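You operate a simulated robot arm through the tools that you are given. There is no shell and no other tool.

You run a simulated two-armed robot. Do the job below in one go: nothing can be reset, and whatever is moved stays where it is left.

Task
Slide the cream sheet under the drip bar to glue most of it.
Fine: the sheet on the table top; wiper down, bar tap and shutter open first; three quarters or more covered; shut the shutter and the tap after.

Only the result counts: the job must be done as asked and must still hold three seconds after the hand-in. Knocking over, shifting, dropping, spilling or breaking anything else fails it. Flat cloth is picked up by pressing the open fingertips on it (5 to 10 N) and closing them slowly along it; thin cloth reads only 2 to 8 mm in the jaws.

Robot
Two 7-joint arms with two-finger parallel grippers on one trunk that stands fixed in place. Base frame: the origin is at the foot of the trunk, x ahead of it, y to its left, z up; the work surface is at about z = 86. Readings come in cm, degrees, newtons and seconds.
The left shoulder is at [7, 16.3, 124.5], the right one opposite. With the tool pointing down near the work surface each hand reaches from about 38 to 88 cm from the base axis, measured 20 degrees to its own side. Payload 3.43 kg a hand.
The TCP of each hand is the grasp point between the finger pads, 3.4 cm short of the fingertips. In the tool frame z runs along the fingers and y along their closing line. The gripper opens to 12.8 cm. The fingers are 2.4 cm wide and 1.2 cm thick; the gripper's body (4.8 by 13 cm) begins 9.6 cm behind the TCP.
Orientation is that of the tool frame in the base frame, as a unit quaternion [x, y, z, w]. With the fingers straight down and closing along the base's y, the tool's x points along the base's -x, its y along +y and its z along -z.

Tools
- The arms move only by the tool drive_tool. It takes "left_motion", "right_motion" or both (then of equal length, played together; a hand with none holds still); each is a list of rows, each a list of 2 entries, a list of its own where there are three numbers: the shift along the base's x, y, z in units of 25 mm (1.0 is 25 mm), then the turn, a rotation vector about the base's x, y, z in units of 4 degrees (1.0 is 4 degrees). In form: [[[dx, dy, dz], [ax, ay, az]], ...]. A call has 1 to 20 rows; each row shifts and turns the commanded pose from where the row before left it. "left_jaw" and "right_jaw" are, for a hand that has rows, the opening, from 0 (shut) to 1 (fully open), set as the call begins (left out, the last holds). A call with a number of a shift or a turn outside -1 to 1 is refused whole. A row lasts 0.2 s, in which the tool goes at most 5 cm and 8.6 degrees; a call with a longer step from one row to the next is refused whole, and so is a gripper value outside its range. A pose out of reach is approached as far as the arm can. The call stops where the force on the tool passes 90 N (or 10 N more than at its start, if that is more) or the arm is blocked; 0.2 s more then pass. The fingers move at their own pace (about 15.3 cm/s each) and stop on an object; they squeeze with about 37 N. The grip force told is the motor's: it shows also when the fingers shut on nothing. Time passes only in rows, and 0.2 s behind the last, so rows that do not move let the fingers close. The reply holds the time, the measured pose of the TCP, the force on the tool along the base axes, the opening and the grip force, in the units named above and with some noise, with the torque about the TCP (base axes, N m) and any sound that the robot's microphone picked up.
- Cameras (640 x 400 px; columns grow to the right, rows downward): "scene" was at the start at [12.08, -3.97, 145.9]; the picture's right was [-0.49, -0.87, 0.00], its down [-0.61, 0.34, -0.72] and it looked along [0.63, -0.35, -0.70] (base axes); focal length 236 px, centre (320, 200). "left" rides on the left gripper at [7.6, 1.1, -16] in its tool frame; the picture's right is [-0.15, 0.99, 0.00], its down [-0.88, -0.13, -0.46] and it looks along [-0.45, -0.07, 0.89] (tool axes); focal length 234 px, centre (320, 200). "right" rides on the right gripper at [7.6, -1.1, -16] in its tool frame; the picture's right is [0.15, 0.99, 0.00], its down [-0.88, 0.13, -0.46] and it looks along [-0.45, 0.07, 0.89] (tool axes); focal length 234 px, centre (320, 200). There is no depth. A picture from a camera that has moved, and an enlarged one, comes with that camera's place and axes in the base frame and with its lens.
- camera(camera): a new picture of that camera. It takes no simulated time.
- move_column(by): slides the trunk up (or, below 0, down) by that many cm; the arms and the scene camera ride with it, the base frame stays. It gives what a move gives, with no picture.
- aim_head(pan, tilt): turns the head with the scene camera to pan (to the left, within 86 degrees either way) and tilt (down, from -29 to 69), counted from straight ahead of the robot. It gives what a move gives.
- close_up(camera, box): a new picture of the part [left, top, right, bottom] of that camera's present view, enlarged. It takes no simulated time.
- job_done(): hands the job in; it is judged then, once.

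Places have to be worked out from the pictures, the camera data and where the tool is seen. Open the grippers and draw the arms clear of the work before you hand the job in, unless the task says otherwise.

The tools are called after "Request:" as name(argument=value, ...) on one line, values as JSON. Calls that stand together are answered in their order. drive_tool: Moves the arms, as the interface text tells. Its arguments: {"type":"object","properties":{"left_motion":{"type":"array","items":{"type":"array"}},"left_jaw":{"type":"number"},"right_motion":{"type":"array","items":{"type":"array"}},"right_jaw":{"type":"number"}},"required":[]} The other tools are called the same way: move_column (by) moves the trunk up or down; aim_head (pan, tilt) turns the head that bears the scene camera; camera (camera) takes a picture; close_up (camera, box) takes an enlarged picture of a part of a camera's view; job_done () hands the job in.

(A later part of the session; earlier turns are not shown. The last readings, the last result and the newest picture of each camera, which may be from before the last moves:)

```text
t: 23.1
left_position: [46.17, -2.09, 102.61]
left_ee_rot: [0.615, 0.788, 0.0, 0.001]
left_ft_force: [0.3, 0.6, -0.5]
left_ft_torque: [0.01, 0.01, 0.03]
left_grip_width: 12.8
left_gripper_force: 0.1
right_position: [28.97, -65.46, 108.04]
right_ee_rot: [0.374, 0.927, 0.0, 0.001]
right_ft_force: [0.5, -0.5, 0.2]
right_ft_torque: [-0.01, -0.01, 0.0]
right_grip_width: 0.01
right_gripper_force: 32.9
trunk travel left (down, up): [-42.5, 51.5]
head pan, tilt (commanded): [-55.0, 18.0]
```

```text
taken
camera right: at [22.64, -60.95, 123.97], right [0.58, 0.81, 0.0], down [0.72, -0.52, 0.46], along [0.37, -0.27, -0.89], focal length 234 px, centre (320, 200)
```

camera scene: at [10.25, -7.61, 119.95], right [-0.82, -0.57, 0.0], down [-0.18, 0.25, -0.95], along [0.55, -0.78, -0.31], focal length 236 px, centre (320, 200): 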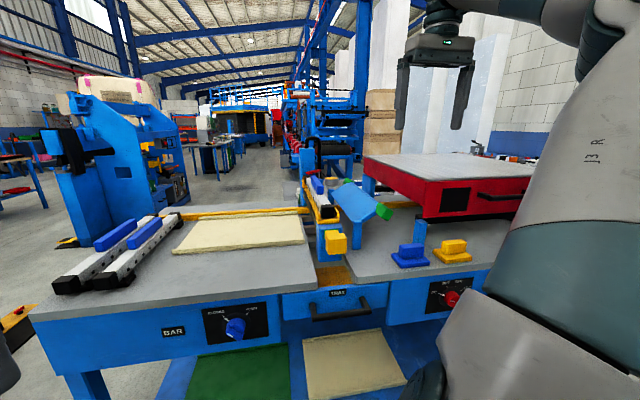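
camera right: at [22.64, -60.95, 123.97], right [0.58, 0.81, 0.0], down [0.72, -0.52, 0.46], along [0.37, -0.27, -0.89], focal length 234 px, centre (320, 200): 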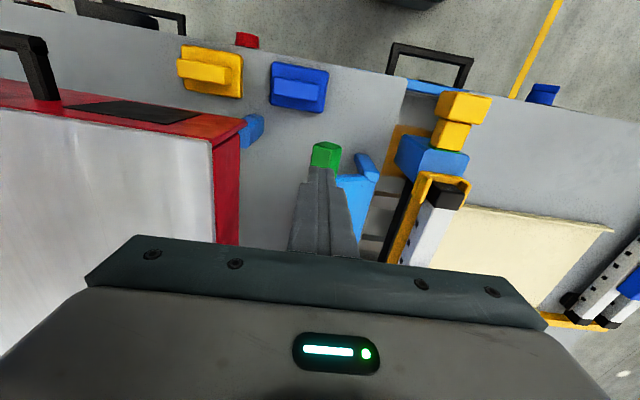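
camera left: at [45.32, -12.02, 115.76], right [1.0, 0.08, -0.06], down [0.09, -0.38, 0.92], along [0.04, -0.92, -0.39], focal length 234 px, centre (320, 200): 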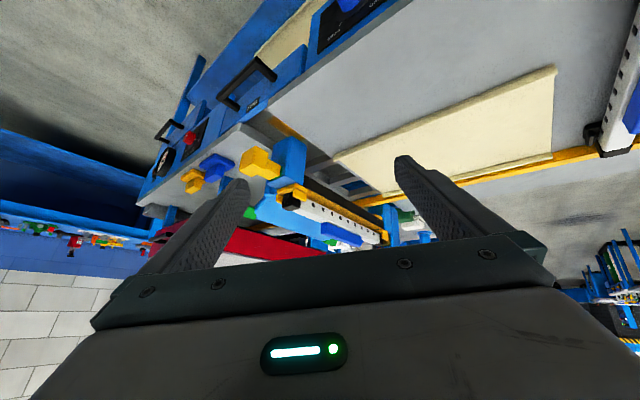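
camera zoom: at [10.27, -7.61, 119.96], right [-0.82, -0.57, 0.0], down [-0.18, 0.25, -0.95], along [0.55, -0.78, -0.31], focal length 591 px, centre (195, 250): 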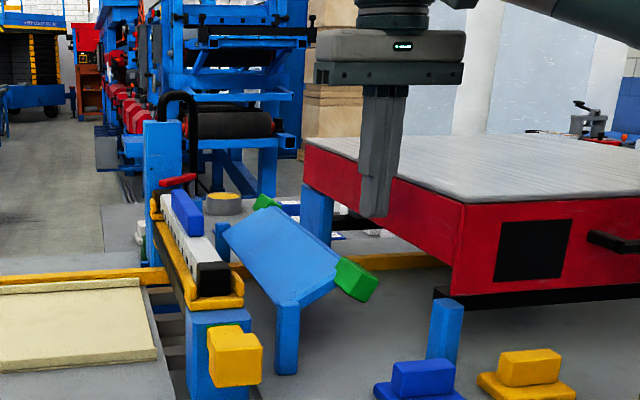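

Fingertips are over the green tab. I'll push down gently in small steps and watch the force.

Request:
drive_tool(right_motion=[[[0, 0, -0.4], [0, 0, 0]], [[0, 0, -0.4], [0, 0, 0]], [[0, 0, -0.3], [0, 0, 0]], [[0, 0, -0.3], [0, 0, 0]], [[0, 0, -0.3], [0, 0, 0]], [[0, 0, -0.3], [0, 0, 0]]])

Request:
close_up(camera="scene", box=[290, 130, 430, 260])

```text
t: 24.5
left_position: [46.18, -2.12, 102.58]
left_ee_rot: [0.615, 0.788, 0.001, 0.0]
left_ft_force: [0.0, 0.6, 0.2]
left_ft_torque: [-0.02, 0.0, 0.01]
left_grip_width: 12.78
left_gripper_force: 0.1
right_position: [28.86, -65.47, 102.89]
right_ee_rot: [0.374, 0.928, 0.0, 0.001]
right_ft_force: [0.3, -0.7, -0.3]
right_ft_torque: [-0.02, 0.01, 0.0]
right_grip_width: 0.0
right_gripper_force: 32.8
trunk travel left (down, up): [-42.5, 51.5]
head pan, tilt (commanded): [-55.0, 18.0]
```

```text
3.08 times, centred on (360, 195) of scene
camera zoom: at [10.26, -7.64, 119.96], right [-0.82, -0.57, 0.0], down [-0.18, 0.25, -0.95], along [0.55, -0.78, -0.31], focal length 727 px, centre (197, 215)
```

zoom: 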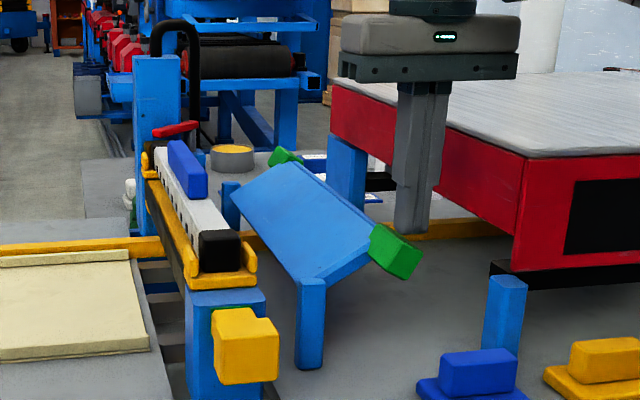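

Tips at z≈99.5, not yet touching, slightly right of the tab's centre. Shifting 0.6 cm left and continuing down.

Request:
drive_tool(right_motion=[[[0.17, 0.17, 0], [0, 0, 0]], [[0, 0, -0.2], [0, 0, 0]], [[0, 0, -0.2], [0, 0, 0]], [[0, 0, -0.2], [0, 0, 0]], [[0, 0, -0.2], [0, 0, 0]]])

Request:
close_up(camera="scene", box=[290, 130, 430, 260])

```text
t: 25.7
left_position: [46.2, -2.03, 102.59]
left_ee_rot: [0.615, 0.789, 0.0, 0.0]
left_ft_force: [-1.1, 0.5, -0.4]
left_ft_torque: [-0.01, -0.02, 0.0]
left_grip_width: 12.81
left_gripper_force: 0.1
right_position: [29.33, -65.18, 100.9]
right_ee_rot: [0.374, 0.927, -0.001, 0.0]
right_ft_force: [-1.0, -1.5, 2.9]
right_ft_torque: [-0.07, 0.09, 0.0]
right_grip_width: 0.0
right_gripper_force: 33.2
trunk travel left (down, up): [-42.5, 51.5]
head pan, tilt (commanded): [-55.0, 18.0]
```

```text
3.08 times, centred on (360, 195) of scene
camera zoom: at [10.23, -7.62, 119.96], right [-0.82, -0.57, 0.0], down [-0.18, 0.25, -0.95], along [0.55, -0.78, -0.31], focal length 727 px, centre (197, 215)
```

zoom: 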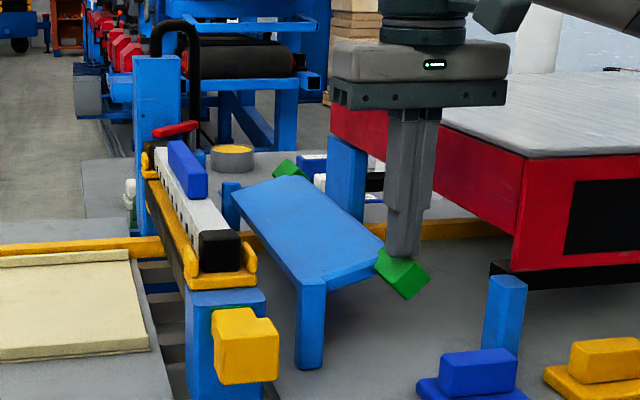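

Contact: the plate is rotating down with only ~3 N. Continuing down.

Request:
drive_tool(right_motion=[[[-0.05, -0.05, -0.2], [0, 0, 0]], [[-0.05, -0.05, -0.2], [0, 0, 0]], [[0, 0, -0.2], [0, 0, 0]], [[0, 0, -0.2], [0, 0, 0]]])

Request:
close_up(camera="scene", box=[290, 130, 430, 260])

```text
t: 26.7
left_position: [46.17, -2.04, 102.56]
left_ee_rot: [0.614, 0.789, 0.0, 0.0]
left_ft_force: [0.6, 0.0, 0.0]
left_ft_torque: [-0.05, 0.0, -0.02]
left_grip_width: 12.8
left_gripper_force: 0.1
right_position: [29.24, -65.34, 98.95]
right_ee_rot: [0.374, 0.928, -0.001, 0.002]
right_ft_force: [-0.4, 0.6, -0.1]
right_ft_torque: [0.02, 0.0, -0.02]
right_grip_width: 0.0
right_gripper_force: 33.3
trunk travel left (down, up): [-42.5, 51.5]
head pan, tilt (commanded): [-55.0, 18.0]
```

```text
3.08 times, centred on (360, 195) of scene
camera zoom: at [10.26, -7.61, 119.96], right [-0.82, -0.57, 0.0], down [-0.18, 0.25, -0.95], along [0.55, -0.78, -0.31], focal length 727 px, centre (197, 215)
```

zoom: 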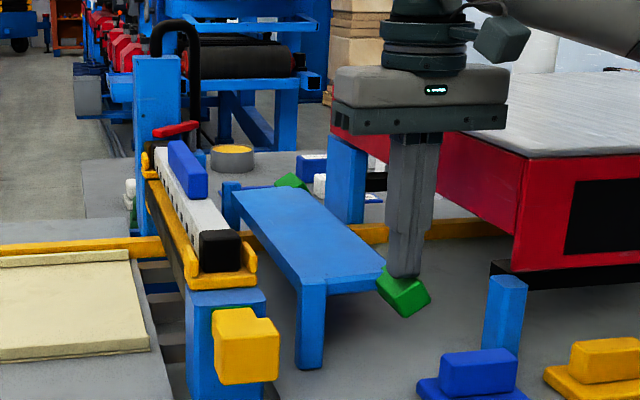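

The plate looks level now and force is zero; I'll push a little further to find the end stop.

Request:
drive_tool(right_motion=[[[0, 0, -0.15], [0, 0, 0]], [[0, 0, -0.15], [0, 0, 0]], [[0, 0, -0.15], [0, 0, 0]]])

Request:
close_up(camera="scene", box=[320, 170, 420, 250])

```text
t: 27.5
left_position: [46.22, -2.16, 102.57]
left_ee_rot: [0.615, 0.788, 0.0, 0.0]
left_ft_force: [-0.3, 0.7, 0.2]
left_ft_torque: [-0.04, -0.01, 0.01]
left_grip_width: 12.77
left_gripper_force: 0.1
right_position: [29.07, -65.23, 98.02]
right_ee_rot: [0.374, 0.927, 0.0, 0.0]
right_ft_force: [-0.4, 0.4, 0.3]
right_ft_torque: [0.02, -0.01, 0.02]
right_grip_width: 0.0
right_gripper_force: 33.1
trunk travel left (down, up): [-42.5, 51.5]
head pan, tilt (commanded): [-55.0, 18.0]
```

```text
5.00 times, centred on (370, 210) of scene
camera zoom: at [10.25, -7.63, 119.96], right [-0.82, -0.57, 0.0], down [-0.18, 0.25, -0.95], along [0.55, -0.78, -0.31], focal length 1181 px, centre (70, 150)
```

zoom: 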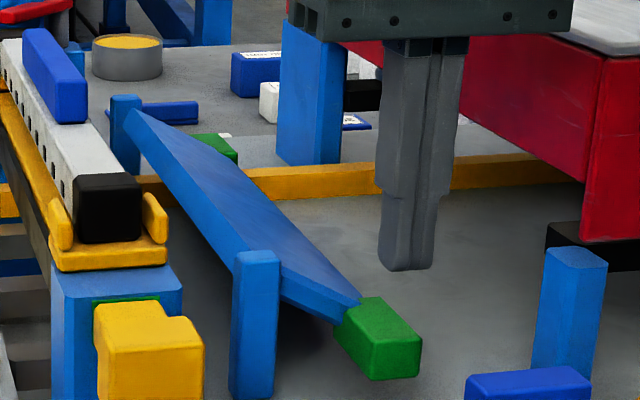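

The wiper has swung past level by itself and now tilts down to the right. I'll follow with the fingers to confirm it sits on its stop.

Request:
drive_tool(right_motion=[[[0, 0, -0.25], [0, 0, 0]], [[0, 0, -0.25], [0, 0, 0]], [[0, 0, -0.2], [0, 0, 0]], [[0, 0, -0.2], [0, 0, 0]]])

Request:
close_up(camera="scene", box=[320, 170, 420, 250])

```text
t: 28.5
left_position: [46.14, -2.07, 102.61]
left_ee_rot: [0.615, 0.788, 0.0, 0.0]
left_ft_force: [-0.4, 0.0, -0.1]
left_ft_torque: [-0.03, -0.03, -0.01]
left_grip_width: 12.8
left_gripper_force: 0.0
right_position: [29.17, -65.32, 95.78]
right_ee_rot: [0.373, 0.928, 0.0, 0.001]
right_ft_force: [0.3, -0.1, 0.0]
right_ft_torque: [-0.01, -0.03, 0.0]
right_grip_width: 0.0
right_gripper_force: 32.9
trunk travel left (down, up): [-42.5, 51.5]
head pan, tilt (commanded): [-55.0, 18.0]
```

```text
5.00 times, centred on (370, 210) of scene
camera zoom: at [10.26, -7.63, 119.96], right [-0.82, -0.57, 0.0], down [-0.18, 0.25, -0.95], along [0.55, -0.78, -0.31], focal length 1181 px, centre (70, 150)
```

zoom: 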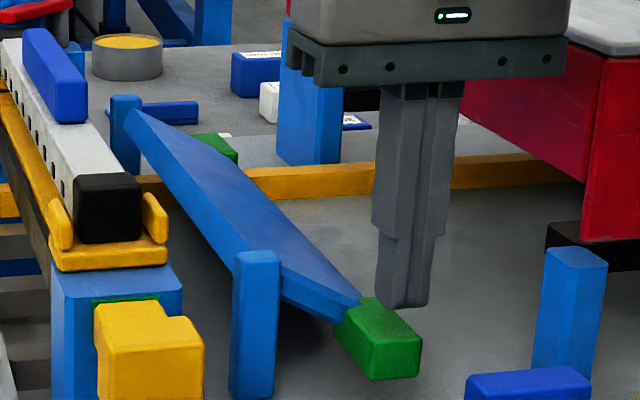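

The tab is stationary just below the tips. A few more small steps to check it's at its stop.

Request:
drive_tool(right_motion=[[[0, 0, -0.15], [0, 0, 0]], [[0, 0, -0.15], [0, 0, 0]]])

Request:
close_up(camera="scene", box=[320, 170, 420, 250])

```text
t: 29.1
left_position: [46.21, -2.04, 102.51]
left_ee_rot: [0.615, 0.788, 0.0, 0.0]
left_ft_force: [-0.9, -0.1, -0.1]
left_ft_torque: [-0.04, -0.06, 0.04]
left_grip_width: 12.81
left_gripper_force: 0.0
right_position: [28.95, -65.34, 95.01]
right_ee_rot: [0.373, 0.928, -0.001, 0.0]
right_ft_force: [0.2, 0.1, -0.3]
right_ft_torque: [0.0, -0.04, -0.01]
right_grip_width: 0.0
right_gripper_force: 32.8
trunk travel left (down, up): [-42.5, 51.5]
head pan, tilt (commanded): [-55.0, 18.0]
```

```text
5.00 times, centred on (370, 210) of scene
camera zoom: at [10.26, -7.62, 119.96], right [-0.82, -0.57, 0.0], down [-0.18, 0.25, -0.95], along [0.55, -0.78, -0.31], focal length 1181 px, centre (70, 150)
```

zoom: 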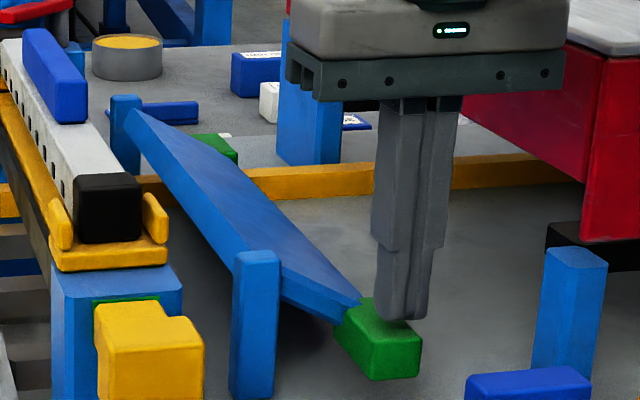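

Almost touching. Two more small steps.

Request:
drive_tool(right_motion=[[[0, 0, -0.15], [0, 0, 0]], [[0, 0, -0.15], [0, 0, 0]]])

```text
t: 29.7
left_position: [46.21, -2.04, 102.6]
left_ee_rot: [0.615, 0.788, 0.0, 0.001]
left_ft_force: [-0.6, -0.7, -0.2]
left_ft_torque: [0.0, 0.01, 0.02]
left_grip_width: 12.79
left_gripper_force: 0.0
right_position: [28.99, -65.3, 94.38]
right_ee_rot: [0.375, 0.927, -0.001, 0.002]
right_ft_force: [3.7, -4.7, 17.7]
right_ft_torque: [0.01, 0.02, 0.02]
right_grip_width: 0.0
right_gripper_force: 33.0
trunk travel left (down, up): [-42.5, 51.5]
head pan, tilt (commanded): [-55.0, 18.0]
```

Firm at 17.7 N — the wiper is down on its stop. I'll lift off, align the right hand square to the bench and move it above the yellow shutter handle with jaws partly open.

Request:
drive_tool(right_motion=[[[0, 0, 0.8], [0, 0, 0]], [[0, 0, 1], [0, 0, 0]], [[0, 0, 1], [0, 0, 0]], [[0, 0, 1], [0, 0, 0]], [[0, 0, 1], [0, 0, 0]], [[0, 0, 1], [0, 0, 0]], [[0.3, 0.85, 0.3], [0, 0, -0.1]], [[0.3, 0.85, 0.3], [0, 0, -0.1]], [[0.3, 0.85, 0], [0, 0, -0.1]], [[0.3, 0.85, 0], [0, 0, -0.1]], [[0.3, 0.85, 0], [0, 0, 0]], [[0.3, 0.85, 0], [0, 0, 0]], [[0.2, 0.85, 0], [0, 0, 0]], [[0.16, 0.81, 0], [0, 0, 0]], [[0, 0, 0], [0, 0, 0]]])

Request:
drive_tool(right_motion=[[[0, 0, 0], [0, 0, 0]], [[0, 0, 0], [0, 0, 0]]], right_jaw=0.65)

Request:
camera(camera="scene")

Request:
camera(camera="right")

```text
t: 32.9
left_position: [46.11, -2.07, 102.5]
left_ee_rot: [0.615, 0.789, 0.001, 0.0]
left_ft_force: [-0.5, -0.4, 0.6]
left_ft_torque: [0.0, 0.01, 0.0]
left_grip_width: 12.76
left_gripper_force: 0.1
right_position: [34.41, -48.29, 110.37]
right_ee_rot: [0.387, 0.922, 0.001, 0.001]
right_ft_force: [-0.2, -0.7, 0.3]
right_ft_torque: [0.02, -0.01, 0.0]
right_grip_width: 0.02
right_gripper_force: 33.3
trunk travel left (down, up): [-42.5, 51.5]
head pan, tilt (commanded): [-55.0, 18.0]
```

```text
t: 33.5
left_position: [46.26, -1.91, 102.58]
left_ee_rot: [0.615, 0.789, 0.001, 0.0]
left_ft_force: [0.5, -1.0, 0.7]
left_ft_torque: [-0.01, -0.02, 0.01]
left_grip_width: 12.79
left_gripper_force: 0.1
right_position: [34.55, -48.48, 110.28]
right_ee_rot: [0.387, 0.922, 0.0, 0.001]
right_ft_force: [-0.4, 0.7, 1.0]
right_ft_torque: [-0.03, 0.0, 0.01]
right_grip_width: 8.32
right_gripper_force: 0.1
trunk travel left (down, up): [-42.5, 51.5]
head pan, tilt (commanded): [-55.0, 18.0]
```

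```text
taken
camera scene: at [10.26, -7.61, 119.96], right [-0.82, -0.57, 0.0], down [-0.18, 0.25, -0.95], along [0.55, -0.78, -0.31], focal length 236 px, centre (320, 200)
```

scene: 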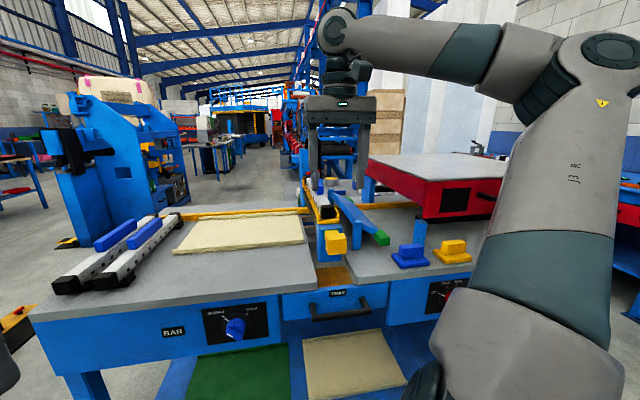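

```text
taken
camera right: at [28.38, -43.65, 126.23], right [0.6, 0.8, 0.0], down [0.71, -0.54, 0.46], along [0.36, -0.28, -0.89], focal length 234 px, centre (320, 200)
```

right: 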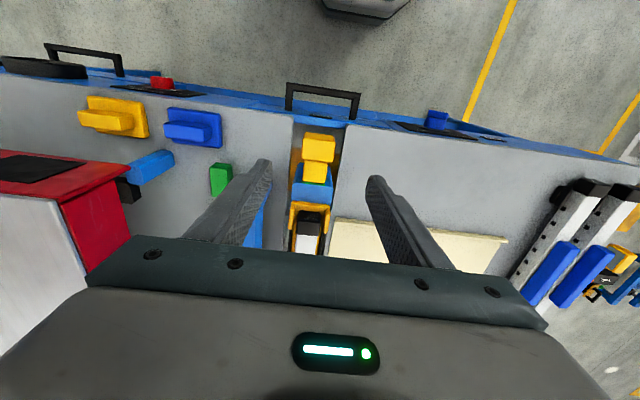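

The jaws straddle the yellow block as intended. Descending to grip it (TCP z≈95).

Request:
drive_tool(right_motion=[[[0, 0, -0.7], [0, 0, 0]], [[0, 0, -0.7], [0, 0, 0]], [[0, 0, -0.7], [0, 0, 0]], [[0, 0, -0.7], [0, 0, 0]], [[0, 0, -0.7], [0, 0, 0]], [[0, 0, -0.7], [0, 0, 0]], [[0, 0, -0.6], [0, 0, 0]], [[0, 0, -0.5], [0, 0, 0]], [[0, 0, -0.5], [0, 0, 0]], [[0, 0, 0], [0, 0, 0]]])

Request:
close_up(camera="scene", box=[280, 150, 420, 290])

Request:
camera(camera="right")

```text
t: 35.7
left_position: [46.24, -2.0, 102.78]
left_ee_rot: [0.615, 0.789, 0.0, 0.0]
left_ft_force: [0.6, 0.6, -0.2]
left_ft_torque: [0.03, 0.04, 0.02]
left_grip_width: 12.8
left_gripper_force: 0.0
right_position: [34.49, -48.36, 95.78]
right_ee_rot: [0.387, 0.922, 0.0, 0.001]
right_ft_force: [0.2, -0.3, 0.3]
right_ft_torque: [-0.02, -0.02, -0.02]
right_grip_width: 8.33
right_gripper_force: 0.0
trunk travel left (down, up): [-42.5, 51.5]
head pan, tilt (commanded): [-55.0, 18.0]
```

```text
2.86 times, centred on (350, 220) of scene
camera zoom: at [10.25, -7.6, 119.96], right [-0.82, -0.57, 0.0], down [-0.18, 0.25, -0.95], along [0.55, -0.78, -0.31], focal length 675 px, centre (234, 143)
```

zoom: 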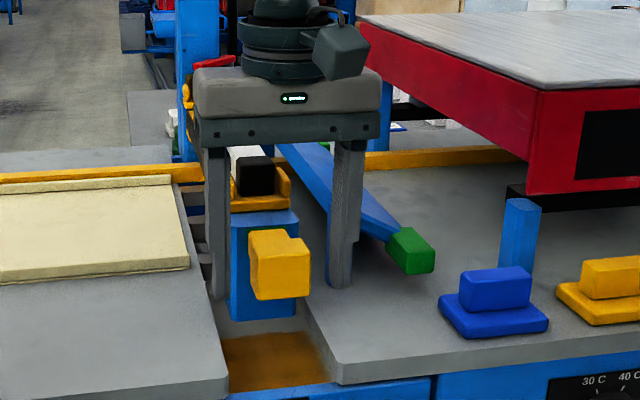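

```text
taken
camera right: at [28.34, -43.72, 111.65], right [0.6, 0.8, 0.0], down [0.71, -0.54, 0.46], along [0.36, -0.28, -0.89], focal length 234 px, centre (320, 200)
```

right: 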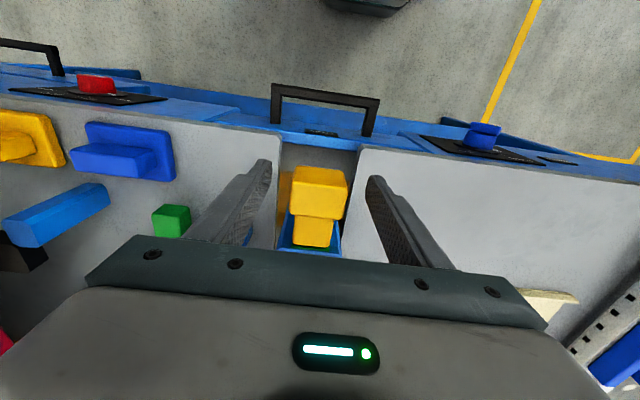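

I'll check the fingers' alignment with the block before closing.

Request:
close_up(camera="right", box=[240, 140, 400, 270])

Request:
close_up(camera="scene", box=[310, 190, 370, 260])

```text
3.08 times, centred on (320, 205) of right
camera zoom: at [28.34, -43.72, 111.65], right [0.6, 0.8, 0.0], down [0.71, -0.54, 0.46], along [0.36, -0.28, -0.89], focal length 720 px, centre (320, 185)
```

zoom: 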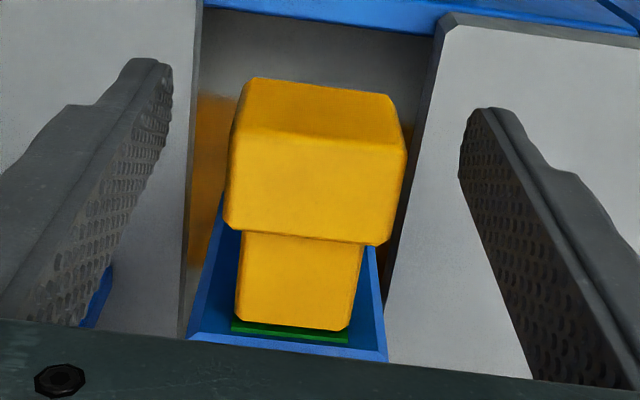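

```text
5.71 times, centred on (340, 225) of scene
camera zoom: at [10.25, -7.6, 119.96], right [-0.82, -0.57, 0.0], down [-0.18, 0.25, -0.95], along [0.55, -0.78, -0.31], focal length 1350 px, centre (206, 57)
```

zoom: 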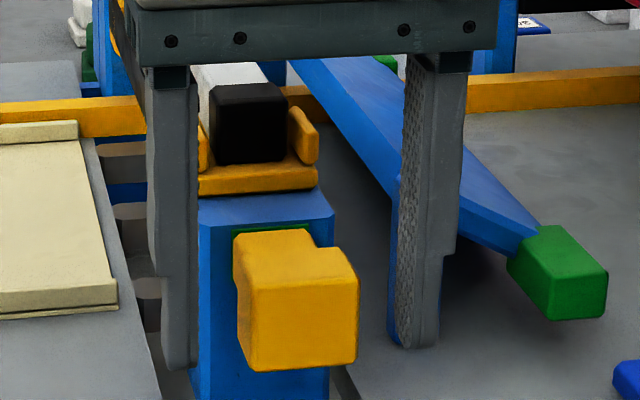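

Aligned: the block (≈3.9 cm wide, b 57.4–60.2, z 93–97) is centred between the pads. Closing the jaws on it.

Request:
drive_tool(right_motion=[[[0, 0, 0], [0, 0, 0]], [[0, 0, 0], [0, 0, 0]], [[0, 0, 0], [0, 0, 0]]], right_jaw=0)

```text
t: 36.5
left_position: [46.18, -2.11, 102.59]
left_ee_rot: [0.615, 0.789, 0.0, 0.0]
left_ft_force: [0.2, 1.3, -0.7]
left_ft_torque: [-0.03, -0.02, 0.01]
left_grip_width: 12.78
left_gripper_force: 0.0
right_position: [34.36, -48.51, 95.74]
right_ee_rot: [0.386, 0.922, 0.0, 0.001]
right_ft_force: [-2.5, -4.0, 0.4]
right_ft_torque: [-0.26, 0.48, 0.87]
right_grip_width: 4.35
right_gripper_force: 44.8
trunk travel left (down, up): [-42.5, 51.5]
head pan, tilt (commanded): [-55.0, 18.0]
```

Gripped (4.35 cm). Pulling gently toward the robot (-B), 1.2 cm first, watching the force.

Request:
drive_tool(right_motion=[[[-0.11, 0.115, 0], [0, 0, 0]], [[-0.11, 0.115, 0], [0, 0, 0]], [[-0.11, 0.115, 0], [0, 0, 0]]])

Request:
close_up(camera="right", box=[240, 140, 400, 270])

```text
t: 37.3
left_position: [46.2, -2.12, 102.76]
left_ee_rot: [0.615, 0.789, 0.0, -0.001]
left_ft_force: [0.2, -0.2, 0.8]
left_ft_torque: [-0.03, 0.01, -0.01]
left_grip_width: 12.78
left_gripper_force: 0.0
right_position: [33.52, -47.77, 95.73]
right_ee_rot: [0.387, 0.922, 0.001, 0.001]
right_ft_force: [-2.8, -5.4, -2.2]
right_ft_torque: [-0.64, 0.33, 0.94]
right_grip_width: 4.39
right_gripper_force: 45.0
trunk travel left (down, up): [-42.5, 51.5]
head pan, tilt (commanded): [-55.0, 18.0]
```

```text
3.08 times, centred on (320, 205) of right
camera zoom: at [27.43, -42.95, 111.64], right [0.6, 0.8, 0.0], down [0.71, -0.54, 0.46], along [0.37, -0.28, -0.89], focal length 720 px, centre (320, 185)
```

zoom: 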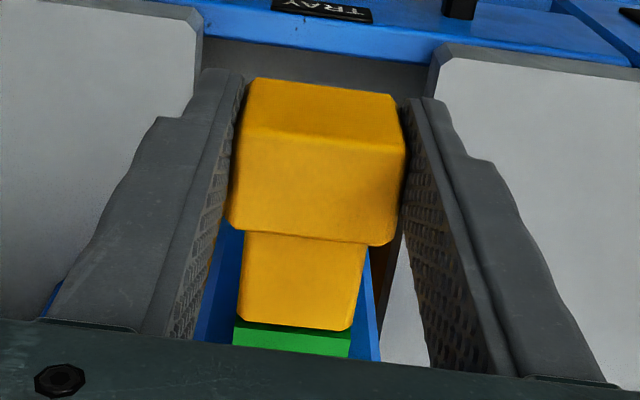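

It slides out easily and reveals a green section — pulling is the opening direction. Continuing until it stops.

Request:
drive_tool(right_motion=[[[-0.14, 0.143, 0], [0, 0, 0]], [[-0.14, 0.143, 0], [0, 0, 0]], [[-0.14, 0.143, 0], [0, 0, 0]], [[-0.14, 0.143, 0], [0, 0, 0]]])

Request:
close_up(camera="right", box=[240, 140, 400, 270])

```text
t: 38.3
left_position: [46.2, -2.21, 102.63]
left_ee_rot: [0.615, 0.789, 0.0, 0.0]
left_ft_force: [0.5, -0.8, 0.1]
left_ft_torque: [-0.01, 0.02, 0.01]
left_grip_width: 12.81
left_gripper_force: 0.0
right_position: [32.11, -46.2, 95.72]
right_ee_rot: [0.387, 0.922, 0.0, 0.001]
right_ft_force: [-5.2, -6.5, 7.3]
right_ft_torque: [0.56, 0.98, 0.89]
right_grip_width: 4.37
right_gripper_force: 45.0
trunk travel left (down, up): [-42.5, 51.5]
head pan, tilt (commanded): [-55.0, 18.0]
```

```text
3.08 times, centred on (320, 205) of right
camera zoom: at [26.0, -41.51, 111.63], right [0.6, 0.8, 0.0], down [0.71, -0.54, 0.46], along [0.37, -0.28, -0.89], focal length 720 px, centre (320, 185)
```

zoom: 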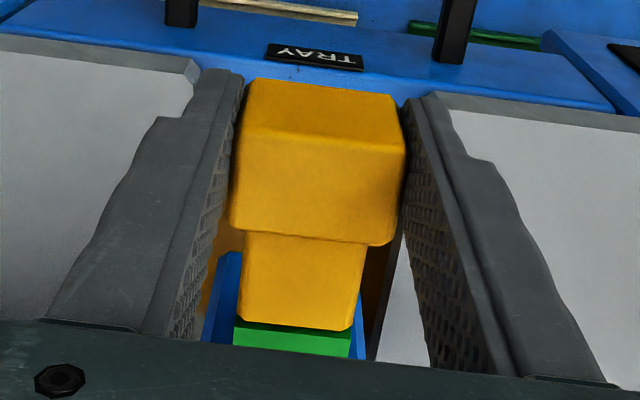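

Moved 3.2 cm so far, forces low. Continuing.

Request:
drive_tool(right_motion=[[[-0.14, 0.143, 0], [0, 0, 0]], [[-0.14, 0.143, 0], [0, 0, 0]], [[-0.14, 0.143, 0], [0, 0, 0]]])

Request:
close_up(camera="scene", box=[290, 170, 390, 280])

```text
t: 39.1
left_position: [46.12, -1.94, 102.61]
left_ee_rot: [0.615, 0.789, 0.0, 0.0]
left_ft_force: [-0.2, 0.1, 0.5]
left_ft_torque: [0.03, -0.01, 0.03]
left_grip_width: 12.81
left_gripper_force: 0.0
right_position: [30.93, -45.19, 95.71]
right_ee_rot: [0.387, 0.922, 0.001, 0.001]
right_ft_force: [-5.2, -4.2, 3.0]
right_ft_torque: [-0.8, 0.01, 0.64]
right_grip_width: 4.37
right_gripper_force: 44.7
trunk travel left (down, up): [-42.5, 51.5]
head pan, tilt (commanded): [-55.0, 18.0]
```

```text
3.64 times, centred on (340, 225) of scene
camera zoom: at [10.16, -7.63, 119.96], right [-0.82, -0.57, 0.0], down [-0.18, 0.25, -0.95], along [0.55, -0.78, -0.31], focal length 859 px, centre (247, 109)
```

zoom: 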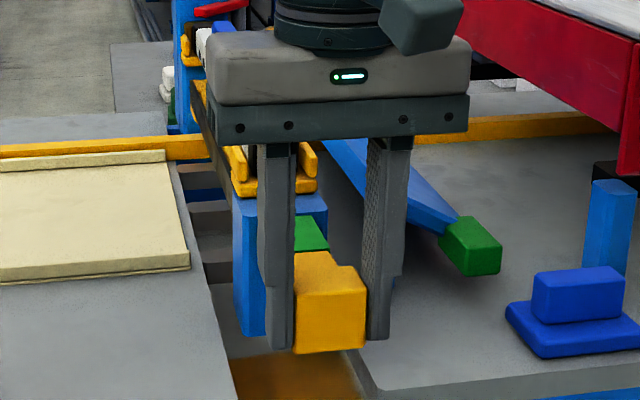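

Now 4.8 cm out with green clearly exposed; still no stop. Continuing carefully.

Request:
drive_tool(right_motion=[[[-0.12, 0.123, 0], [0, 0, 0]], [[-0.12, 0.123, 0], [0, 0, 0]], [[-0.12, 0.123, 0], [0, 0, 0]]])

```text
t: 39.9
left_position: [46.3, -2.46, 102.51]
left_ee_rot: [0.615, 0.789, 0.0, -0.003]
left_ft_force: [0.2, -0.2, 0.3]
left_ft_torque: [-0.04, -0.01, -0.01]
left_grip_width: 12.82
left_gripper_force: 0.1
right_position: [30.58, -44.67, 95.55]
right_ee_rot: [0.387, 0.922, 0.0, 0.004]
right_ft_force: [17.7, -34.7, 10.5]
right_ft_torque: [-0.98, 0.39, 0.74]
right_grip_width: 4.38
right_gripper_force: 44.8
trunk travel left (down, up): [-42.5, 51.5]
head pan, tilt (commanded): [-55.0, 18.0]
```

End stop reached at 5.4 cm (≈39 N), so the shutter is fully open. Releasing the handle and lifting straight up.

Request:
drive_tool(right_motion=[[[0.05, -0.05, 0], [0, 0, 0]], [[0, 0, 0], [0, 0, 0]], [[0, 0, 0], [0, 0, 0]]])

Request:
drive_tool(right_motion=[[[0, 0, 0], [0, 0, 0]], [[0, 0, 0], [0, 0, 0]], [[0, 0, 0.3], [0, 0, 0]], [[0, 0, 0.7], [0, 0, 0]], [[0, 0, 0.7], [0, 0, 0]], [[0, 0, 0.7], [0, 0, 0]], [[0, 0, 0.7], [0, 0, 0]], [[0, 0, 0.7], [0, 0, 0]], [[0, 0, 0.7], [0, 0, 0]], [[0, 0, 0.7], [0, 0, 0]]], right_jaw=0.65)

Request:
close_up(camera="scene", box=[290, 170, 390, 280])

Request:
camera(camera="right")

```text
t: 40.7
left_position: [46.32, -2.24, 102.48]
left_ee_rot: [0.615, 0.789, 0.0, -0.002]
left_ft_force: [-0.7, 0.1, -0.6]
left_ft_torque: [0.03, 0.03, 0.03]
left_grip_width: 12.79
left_gripper_force: 0.0
right_position: [30.5, -44.65, 95.59]
right_ee_rot: [0.387, 0.922, 0.0, 0.002]
right_ft_force: [11.2, -25.4, 3.3]
right_ft_torque: [-1.1, -0.93, 0.59]
right_grip_width: 4.4
right_gripper_force: 45.0
trunk travel left (down, up): [-42.5, 51.5]
head pan, tilt (commanded): [-55.0, 18.0]
```

```text
t: 42.9
left_position: [46.25, -1.92, 102.58]
left_ee_rot: [0.615, 0.789, 0.0, 0.0]
left_ft_force: [-0.4, 0.3, -0.5]
left_ft_torque: [-0.03, 0.0, -0.04]
left_grip_width: 12.8
left_gripper_force: 0.1
right_position: [30.42, -44.3, 108.72]
right_ee_rot: [0.387, 0.922, 0.001, 0.0]
right_ft_force: [-0.4, 0.1, -0.5]
right_ft_torque: [0.0, 0.0, 0.01]
right_grip_width: 8.3
right_gripper_force: 0.0
trunk travel left (down, up): [-42.5, 51.5]
head pan, tilt (commanded): [-55.0, 18.0]
```

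```text
3.64 times, centred on (340, 225) of scene
camera zoom: at [10.25, -7.58, 119.96], right [-0.82, -0.57, 0.0], down [-0.18, 0.25, -0.95], along [0.55, -0.78, -0.31], focal length 859 px, centre (247, 109)
```

zoom: 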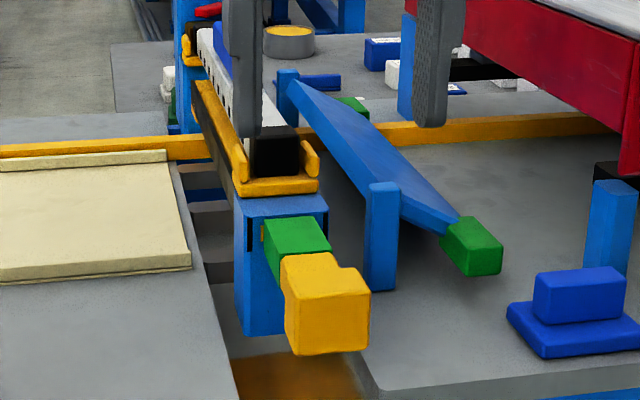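

```text
taken
camera right: at [24.23, -39.57, 124.7], right [0.6, 0.8, 0.0], down [0.71, -0.54, 0.46], along [0.37, -0.28, -0.89], focal length 234 px, centre (320, 200)
```

right: 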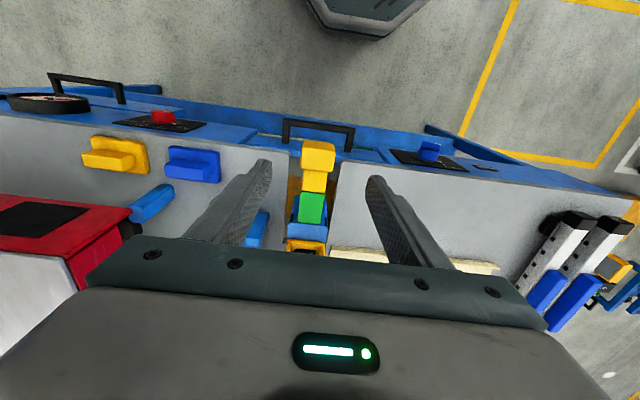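

Shutter is open (green exposed, 5.4 cm travel). Next, the tap: I'll move the right hand off to the right and orient the left hand (square to the bench, leaned 45° to the left, matching the knob's ridge at CLOSED).

Request:
drive_tool(right_motion=[[[-0.42, -0.87, 0.53], [0, 0, 0]], [[-0.42, -0.87, 0.53], [0, 0, 0]], [[-0.42, -0.87, 0.53], [0, 0, 0]], [[-0.42, -0.87, 0.53], [0, 0, 0]], [[-0.42, -0.87, 0.53], [0, 0, 0]], [[-0.42, -0.87, 0.53], [0, 0, 0]], [[-0.42, -0.87, 0.53], [0, 0, 0]], [[-0.42, -0.87, 0.53], [0, 0, 0]], [[-0.42, -0.87, 0.53], [0, 0, 0]], [[-0.42, -0.87, 0.53], [0, 0, 0]], [[0, 0, 0], [0, 0, 0]], [[0, 0, 0], [0, 0, 0]], [[0, 0, 0], [0, 0, 0]], [[0, 0, 0], [0, 0, 0]], [[0, 0, 0], [0, 0, 0]], [[0, 0, 0], [0, 0, 0]], [[0, 0, 0], [0, 0, 0]], [[0, 0, 0], [0, 0, 0]], [[0, 0, 0], [0, 0, 0]], [[0, 0, 0], [0, 0, 0]]], left_motion=[[[0.075, -0.2, -0.09], [0, 0, 0.947]], [[0.075, -0.2, -0.09], [0, 0, 0.947]], [[0.075, -0.2, -0.09], [0, 0, 0.947]], [[0.075, -0.2, -0.09], [0, 0, 0.947]], [[0.075, -0.2, -0.09], [0, 0, 0.947]], [[0.075, -0.2, -0.09], [0, 0, 0.947]], [[0.075, -0.2, -0.09], [0, 0, 0.947]], [[0.075, -0.2, -0.09], [0, 0, 0.947]], [[0.075, -0.2, -0.09], [-0.596, -0.583, 0]], [[0.075, -0.2, -0.09], [-0.596, -0.583, 0]], [[0.075, -0.2, -0.09], [-0.596, -0.583, 0]], [[0.075, -0.2, -0.09], [-0.875, 0.894, 0]], [[0.075, -0.2, -0.09], [-0.875, 0.894, 0]], [[0.075, -0.2, -0.09], [-0.875, 0.894, 0]], [[0.075, -0.2, -0.09], [-0.875, 0.894, 0]], [[0.075, -0.2, -0.09], [-0.875, 0.894, 0]], [[0.075, -0.2, -0.09], [-0.875, 0.894, 0]], [[0.075, -0.2, -0.09], [-0.875, 0.894, 0]], [[0.075, -0.2, -0.09], [-0.875, 0.894, 0]], [[0.075, -0.2, -0.09], [-0.875, 0.894, 0]]], left_jaw=0.4)

Request:
camera(camera="scene")

Request:
camera(camera="left")

```text
t: 47.1
left_position: [50.08, -11.87, 98.17]
left_ee_rot: [0.326, 0.861, -0.384, -0.075]
left_ft_force: [0.2, 0.7, 0.3]
left_ft_torque: [0.0, 0.02, 0.03]
left_grip_width: 5.11
left_gripper_force: 0.0
right_position: [20.41, -66.27, 121.2]
right_ee_rot: [0.387, 0.922, 0.0, 0.001]
right_ft_force: [0.6, 0.5, -0.5]
right_ft_torque: [-0.03, -0.02, 0.03]
right_grip_width: 8.32
right_gripper_force: 0.0
right hand out of reach, approached as far as the arm can: row 10
trunk travel left (down, up): [-42.5, 51.5]
head pan, tilt (commanded): [-55.0, 18.0]
```

```text
taken
camera scene: at [10.3, -7.6, 119.96], right [-0.82, -0.57, 0.0], down [-0.18, 0.25, -0.95], along [0.55, -0.78, -0.31], focal length 236 px, centre (320, 200)
```

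scene: 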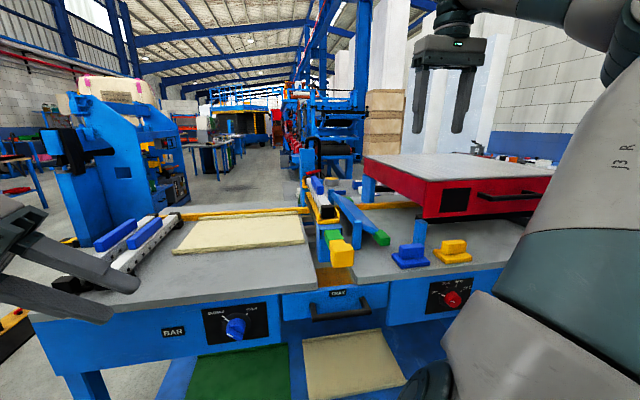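

```text
taken
camera left: at [50.59, 3.0, 107.43], right [0.61, 0.4, -0.68], down [0.79, -0.33, 0.52], along [-0.02, -0.86, -0.52], focal length 234 px, centre (320, 200)
```

left: 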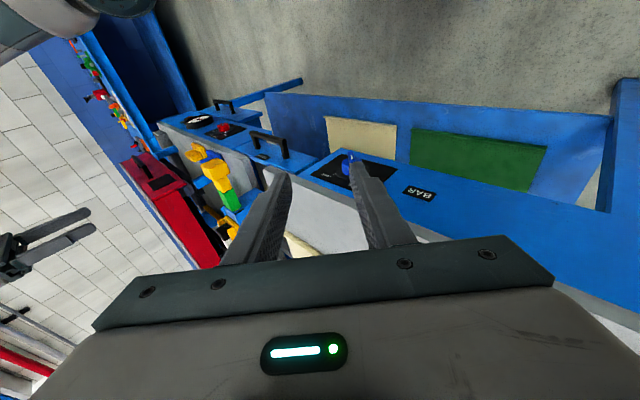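

Left hand orientation matches the plan (tool axis along F-down at 45°). Moving it to the pre-approach point up-left of the knob.

Request:
drive_tool(left_motion=[[[-0.045, -0.565, -0.7], [0, 0, 0]], [[-0.045, -0.565, -0.7], [0, 0, 0]], [[-0.045, -0.565, -0.7], [0, 0, 0]], [[-0.045, -0.565, -0.7], [0, 0, 0]], [[-0.045, -0.565, -0.7], [0, 0, 0]], [[-0.045, -0.565, -0.7], [0, 0, 0]], [[-0.045, -0.565, -0.7], [0, 0, 0]], [[-0.045, -0.565, -0.7], [0, 0, 0]], [[0, 0, 0], [0, 0, 0]]])

Request:
close_up(camera="scene", box=[150, 260, 310, 370])

Request:
camera(camera="left")

```text
t: 49.1
left_position: [48.93, -23.48, 84.13]
left_ee_rot: [0.326, 0.862, -0.382, -0.074]
left_ft_force: [-0.2, 0.5, 0.5]
left_ft_torque: [-0.02, -0.01, 0.02]
left_grip_width: 5.16
left_gripper_force: 0.1
right_position: [20.29, -66.28, 121.25]
right_ee_rot: [0.386, 0.922, -0.001, 0.003]
right_ft_force: [-0.4, 0.2, -0.1]
right_ft_torque: [-0.01, -0.01, 0.01]
right_grip_width: 8.33
right_gripper_force: 0.2
trunk travel left (down, up): [-42.5, 51.5]
head pan, tilt (commanded): [-55.0, 18.0]
```

```text
3.64 times, centred on (230, 315) of scene
camera zoom: at [10.24, -7.59, 119.96], right [-0.82, -0.57, 0.0], down [-0.18, 0.25, -0.95], along [0.55, -0.78, -0.31], focal length 859 px, centre (647, -218)
```

zoom: 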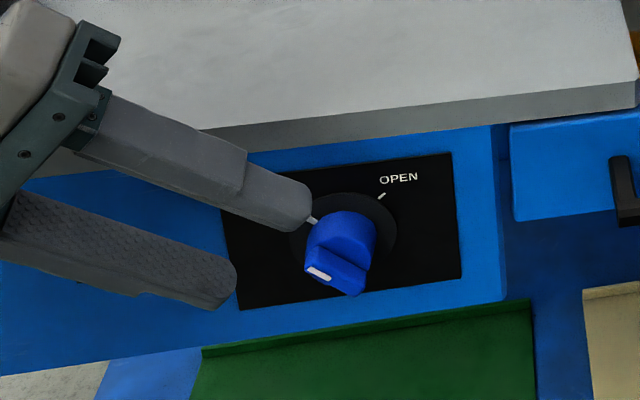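

```text
taken
camera left: at [49.56, -8.44, 93.5], right [0.61, 0.4, -0.68], down [0.79, -0.33, 0.52], along [-0.02, -0.86, -0.52], focal length 234 px, centre (320, 200)
```

left: 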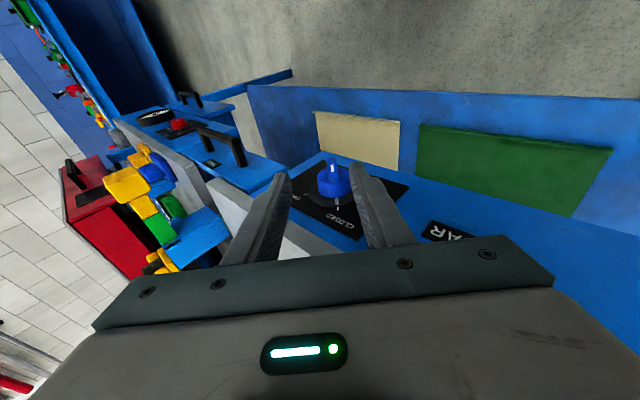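

The knob's ridge is lined up between the open fingers. Zooming the left camera to check depth against the panel.

Request:
close_up(camera="left", box=[240, 130, 420, 260])

```text
3.08 times, centred on (330, 195) of left
camera zoom: at [49.56, -8.44, 93.5], right [0.61, 0.4, -0.68], down [0.79, -0.33, 0.52], along [-0.02, -0.86, -0.52], focal length 720 px, centre (289, 215)
```

zoom: 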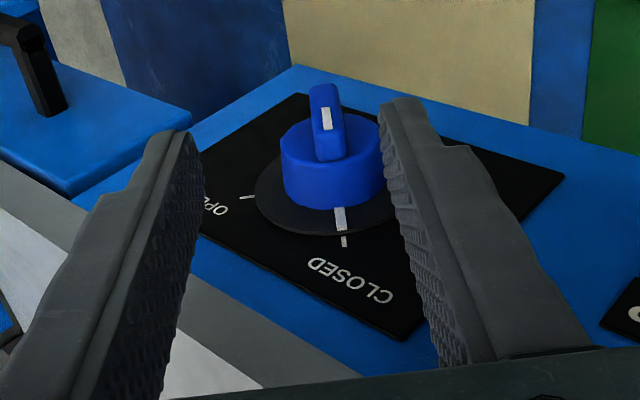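

The ridge sits ~1.1 cm to the +y side of the tool axis. I'll correct that and advance 4 cm along the fingers so they start to straddle the ridge.

Request:
drive_tool(left_motion=[[[0.11, 0.11, -0.155], [0, 0, 0]], [[0.11, 0.11, -0.155], [0, 0, 0]], [[-0.2, -0.325, -0.373], [0, 0, 0]], [[-0.2, -0.325, -0.373], [0, 0, 0]], [[-0.2, -0.325, -0.373], [0, 0, 0]], [[0, 0, 0], [0, 0, 0]]])

Request:
close_up(camera="left", box=[240, 130, 420, 260])

Request:
close_up(camera="scene", box=[180, 280, 290, 360])

```text
t: 50.5
left_position: [48.11, -25.23, 80.51]
left_ee_rot: [0.325, 0.861, -0.384, -0.074]
left_ft_force: [0.3, -0.4, -0.1]
left_ft_torque: [-0.01, -0.01, -0.02]
left_grip_width: 5.12
left_gripper_force: 0.0
right_position: [20.38, -66.33, 121.2]
right_ee_rot: [0.387, 0.922, 0.0, 0.003]
right_ft_force: [-0.1, -0.3, -0.1]
right_ft_torque: [0.02, 0.0, -0.02]
right_grip_width: 8.33
right_gripper_force: 0.0
trunk travel left (down, up): [-42.5, 51.5]
head pan, tilt (commanded): [-55.0, 18.0]
```

```text
3.08 times, centred on (330, 195) of left
camera zoom: at [48.65, -10.22, 89.89], right [0.61, 0.4, -0.68], down [0.79, -0.33, 0.52], along [-0.02, -0.86, -0.52], focal length 720 px, centre (289, 215)
```

zoom: 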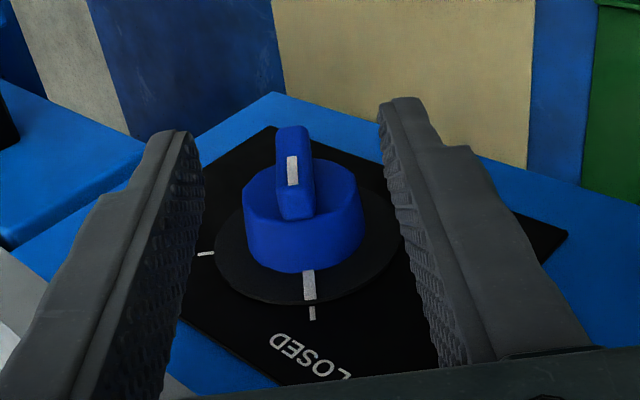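

```text
5.00 times, centred on (235, 320) of scene
camera zoom: at [10.25, -7.6, 119.96], right [-0.82, -0.57, 0.0], down [-0.18, 0.25, -0.95], along [0.55, -0.78, -0.31], focal length 1181 px, centre (745, -400)
```

zoom: 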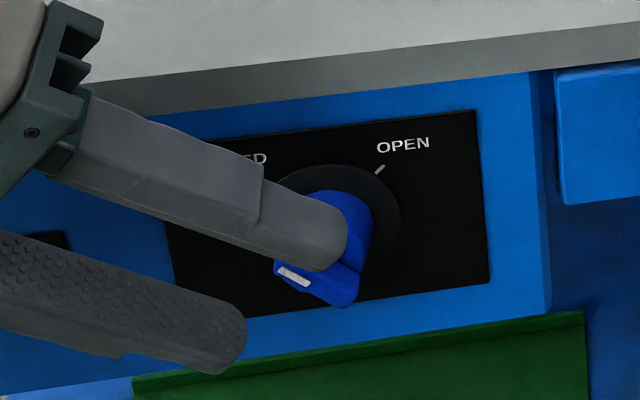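

Now centred on the ridge. I'll shift 0.4 cm toward the panel for better overlap and advance the remaining ~4.2 cm so the TCP lies at the knob axis.

Request:
drive_tool(left_motion=[[[0.124, -0.099, 0.02], [0, 0, 0]], [[-0.211, -0.342, -0.391], [0, 0, 0]], [[-0.211, -0.342, -0.391], [0, 0, 0]], [[-0.211, -0.342, -0.391], [0, 0, 0]], [[0, 0, 0], [0, 0, 0]]])

Request:
close_up(camera="left", box=[240, 130, 420, 260])

Request:
close_up(camera="scene", box=[180, 280, 290, 360])

```text
t: 51.7
left_position: [46.93, -28.07, 77.63]
left_ee_rot: [0.325, 0.862, -0.383, -0.074]
left_ft_force: [0.0, 0.3, 0.5]
left_ft_torque: [0.01, 0.0, -0.01]
left_grip_width: 5.09
left_gripper_force: 0.0
right_position: [20.42, -66.26, 121.13]
right_ee_rot: [0.386, 0.922, 0.001, 0.002]
right_ft_force: [-0.2, -0.2, -0.5]
right_ft_torque: [0.0, -0.01, 0.01]
right_grip_width: 8.3
right_gripper_force: 0.1
trunk travel left (down, up): [-42.5, 51.5]
head pan, tilt (commanded): [-55.0, 18.0]
```

```text
3.08 times, centred on (330, 195) of left
camera zoom: at [47.49, -13.08, 86.92], right [0.61, 0.4, -0.68], down [0.79, -0.33, 0.52], along [-0.02, -0.86, -0.52], focal length 720 px, centre (289, 215)
```

zoom: 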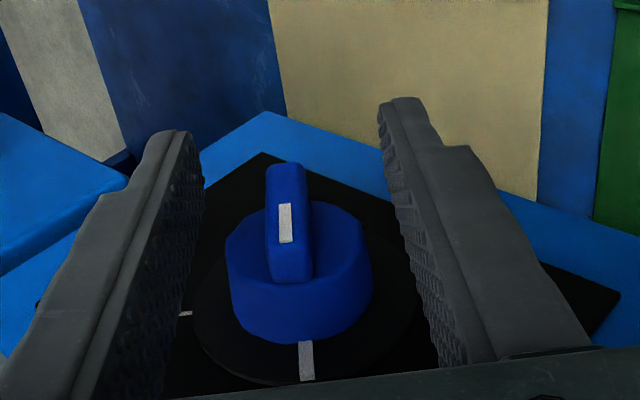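

```text
5.00 times, centred on (235, 320) of scene
camera zoom: at [10.25, -7.61, 119.96], right [-0.82, -0.57, 0.0], down [-0.18, 0.25, -0.95], along [0.55, -0.78, -0.31], focal length 1181 px, centre (745, -400)
```

zoom: 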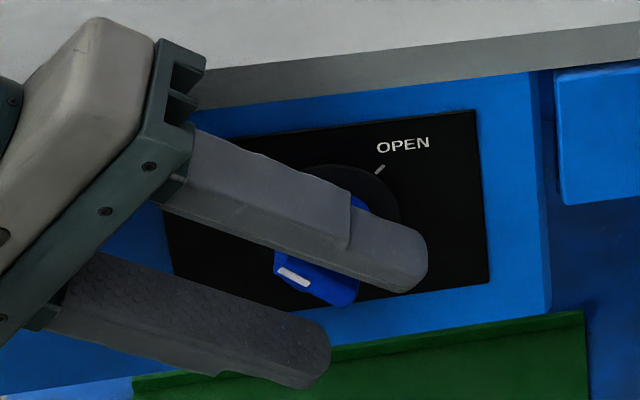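

TCP is now at the knob axis with the ridge between the pads. I'll back off 0.3 cm so the pads clear the cylinder and then close on the ridge.

Request:
drive_tool(left_motion=[[[-0.093, 0.074, -0.015], [0, 0, 0]], [[0, 0, 0], [0, 0, 0]]])

Request:
drive_tool(left_motion=[[[0, 0, 0], [0, 0, 0]], [[0, 0, 0], [0, 0, 0]], [[0, 0, 0], [0, 0, 0]]], left_jaw=0)

Request:
close_up(camera="left", box=[240, 130, 420, 260])

Request:
close_up(camera="scene", box=[180, 280, 290, 360])

```text
t: 52.3
left_position: [46.67, -28.01, 77.76]
left_ee_rot: [0.326, 0.861, -0.383, -0.075]
left_ft_force: [-0.3, 0.7, 0.7]
left_ft_torque: [0.01, 0.01, -0.02]
left_grip_width: 5.13
left_gripper_force: 0.1
right_position: [20.36, -66.35, 121.25]
right_ee_rot: [0.387, 0.922, 0.0, 0.002]
right_ft_force: [0.4, -0.3, -0.1]
right_ft_torque: [0.0, -0.02, -0.01]
right_grip_width: 8.27
right_gripper_force: 0.0
trunk travel left (down, up): [-42.5, 51.5]
head pan, tilt (commanded): [-55.0, 18.0]
```

```text
t: 53.1
left_position: [46.56, -27.9, 77.74]
left_ee_rot: [0.325, 0.861, -0.383, -0.074]
left_ft_force: [-1.4, -2.3, 3.8]
left_ft_torque: [0.29, 0.13, -0.05]
left_grip_width: 1.07
left_gripper_force: 45.0
right_position: [20.3, -66.33, 121.02]
right_ee_rot: [0.386, 0.922, 0.0, 0.004]
right_ft_force: [0.3, -0.5, 0.7]
right_ft_torque: [0.0, 0.01, 0.03]
right_grip_width: 8.3
right_gripper_force: 0.1
trunk travel left (down, up): [-42.5, 51.5]
head pan, tilt (commanded): [-55.0, 18.0]
```

```text
3.08 times, centred on (330, 195) of left
camera zoom: at [47.19, -12.94, 86.99], right [0.61, 0.4, -0.68], down [0.79, -0.33, 0.52], along [-0.02, -0.86, -0.52], focal length 720 px, centre (289, 215)
```

zoom: 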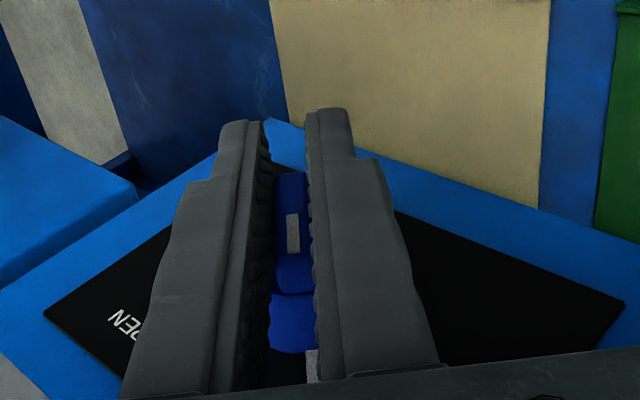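

```text
5.00 times, centred on (235, 320) of scene
camera zoom: at [10.21, -7.64, 119.97], right [-0.82, -0.57, 0.0], down [-0.18, 0.25, -0.95], along [0.55, -0.78, -0.31], focal length 1181 px, centre (745, -400)
```

zoom: 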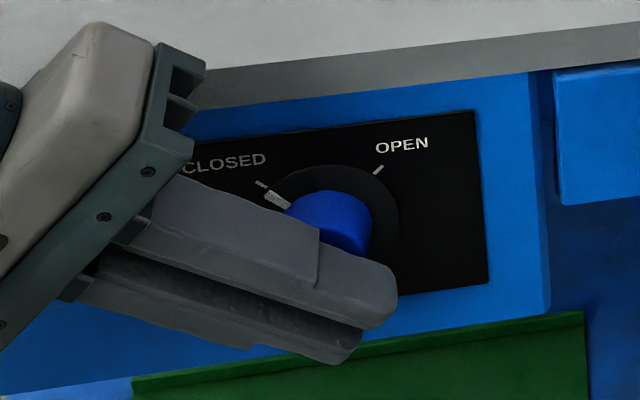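

Gripped on the ridge (1.07 cm). Starting the turn clockwise about the knob axis, 15° first.

Request:
drive_tool(left_motion=[[[0, 0, 0], [0.7, -0.715, 0]], [[0, 0, 0], [0.7, -0.715, 0]], [[0, 0, 0], [0.7, -0.715, 0]], [[0, 0, 0], [0.7, -0.715, 0]]])

Request:
close_up(camera="scene", box=[180, 280, 290, 360])

```text
t: 54.1
left_position: [46.67, -27.9, 77.74]
left_ee_rot: [0.354, 0.897, -0.263, -0.018]
left_ft_force: [-1.7, -10.3, 11.3]
left_ft_torque: [0.61, 0.62, -0.29]
left_grip_width: 1.11
left_gripper_force: 44.3
right_position: [20.24, -66.33, 121.17]
right_ee_rot: [0.386, 0.922, 0.0, 0.002]
right_ft_force: [-0.3, -0.2, 0.5]
right_ft_torque: [-0.01, 0.03, -0.03]
right_grip_width: 8.31
right_gripper_force: 0.3
trunk travel left (down, up): [-42.5, 51.5]
head pan, tilt (commanded): [-55.0, 18.0]
```

```text
5.00 times, centred on (235, 320) of scene
camera zoom: at [10.16, -7.71, 119.97], right [-0.82, -0.57, 0.0], down [-0.18, 0.25, -0.95], along [0.55, -0.78, -0.31], focal length 1181 px, centre (745, -400)
```

zoom: 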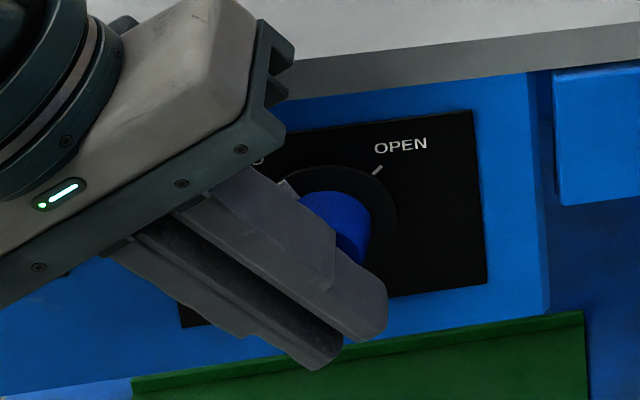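

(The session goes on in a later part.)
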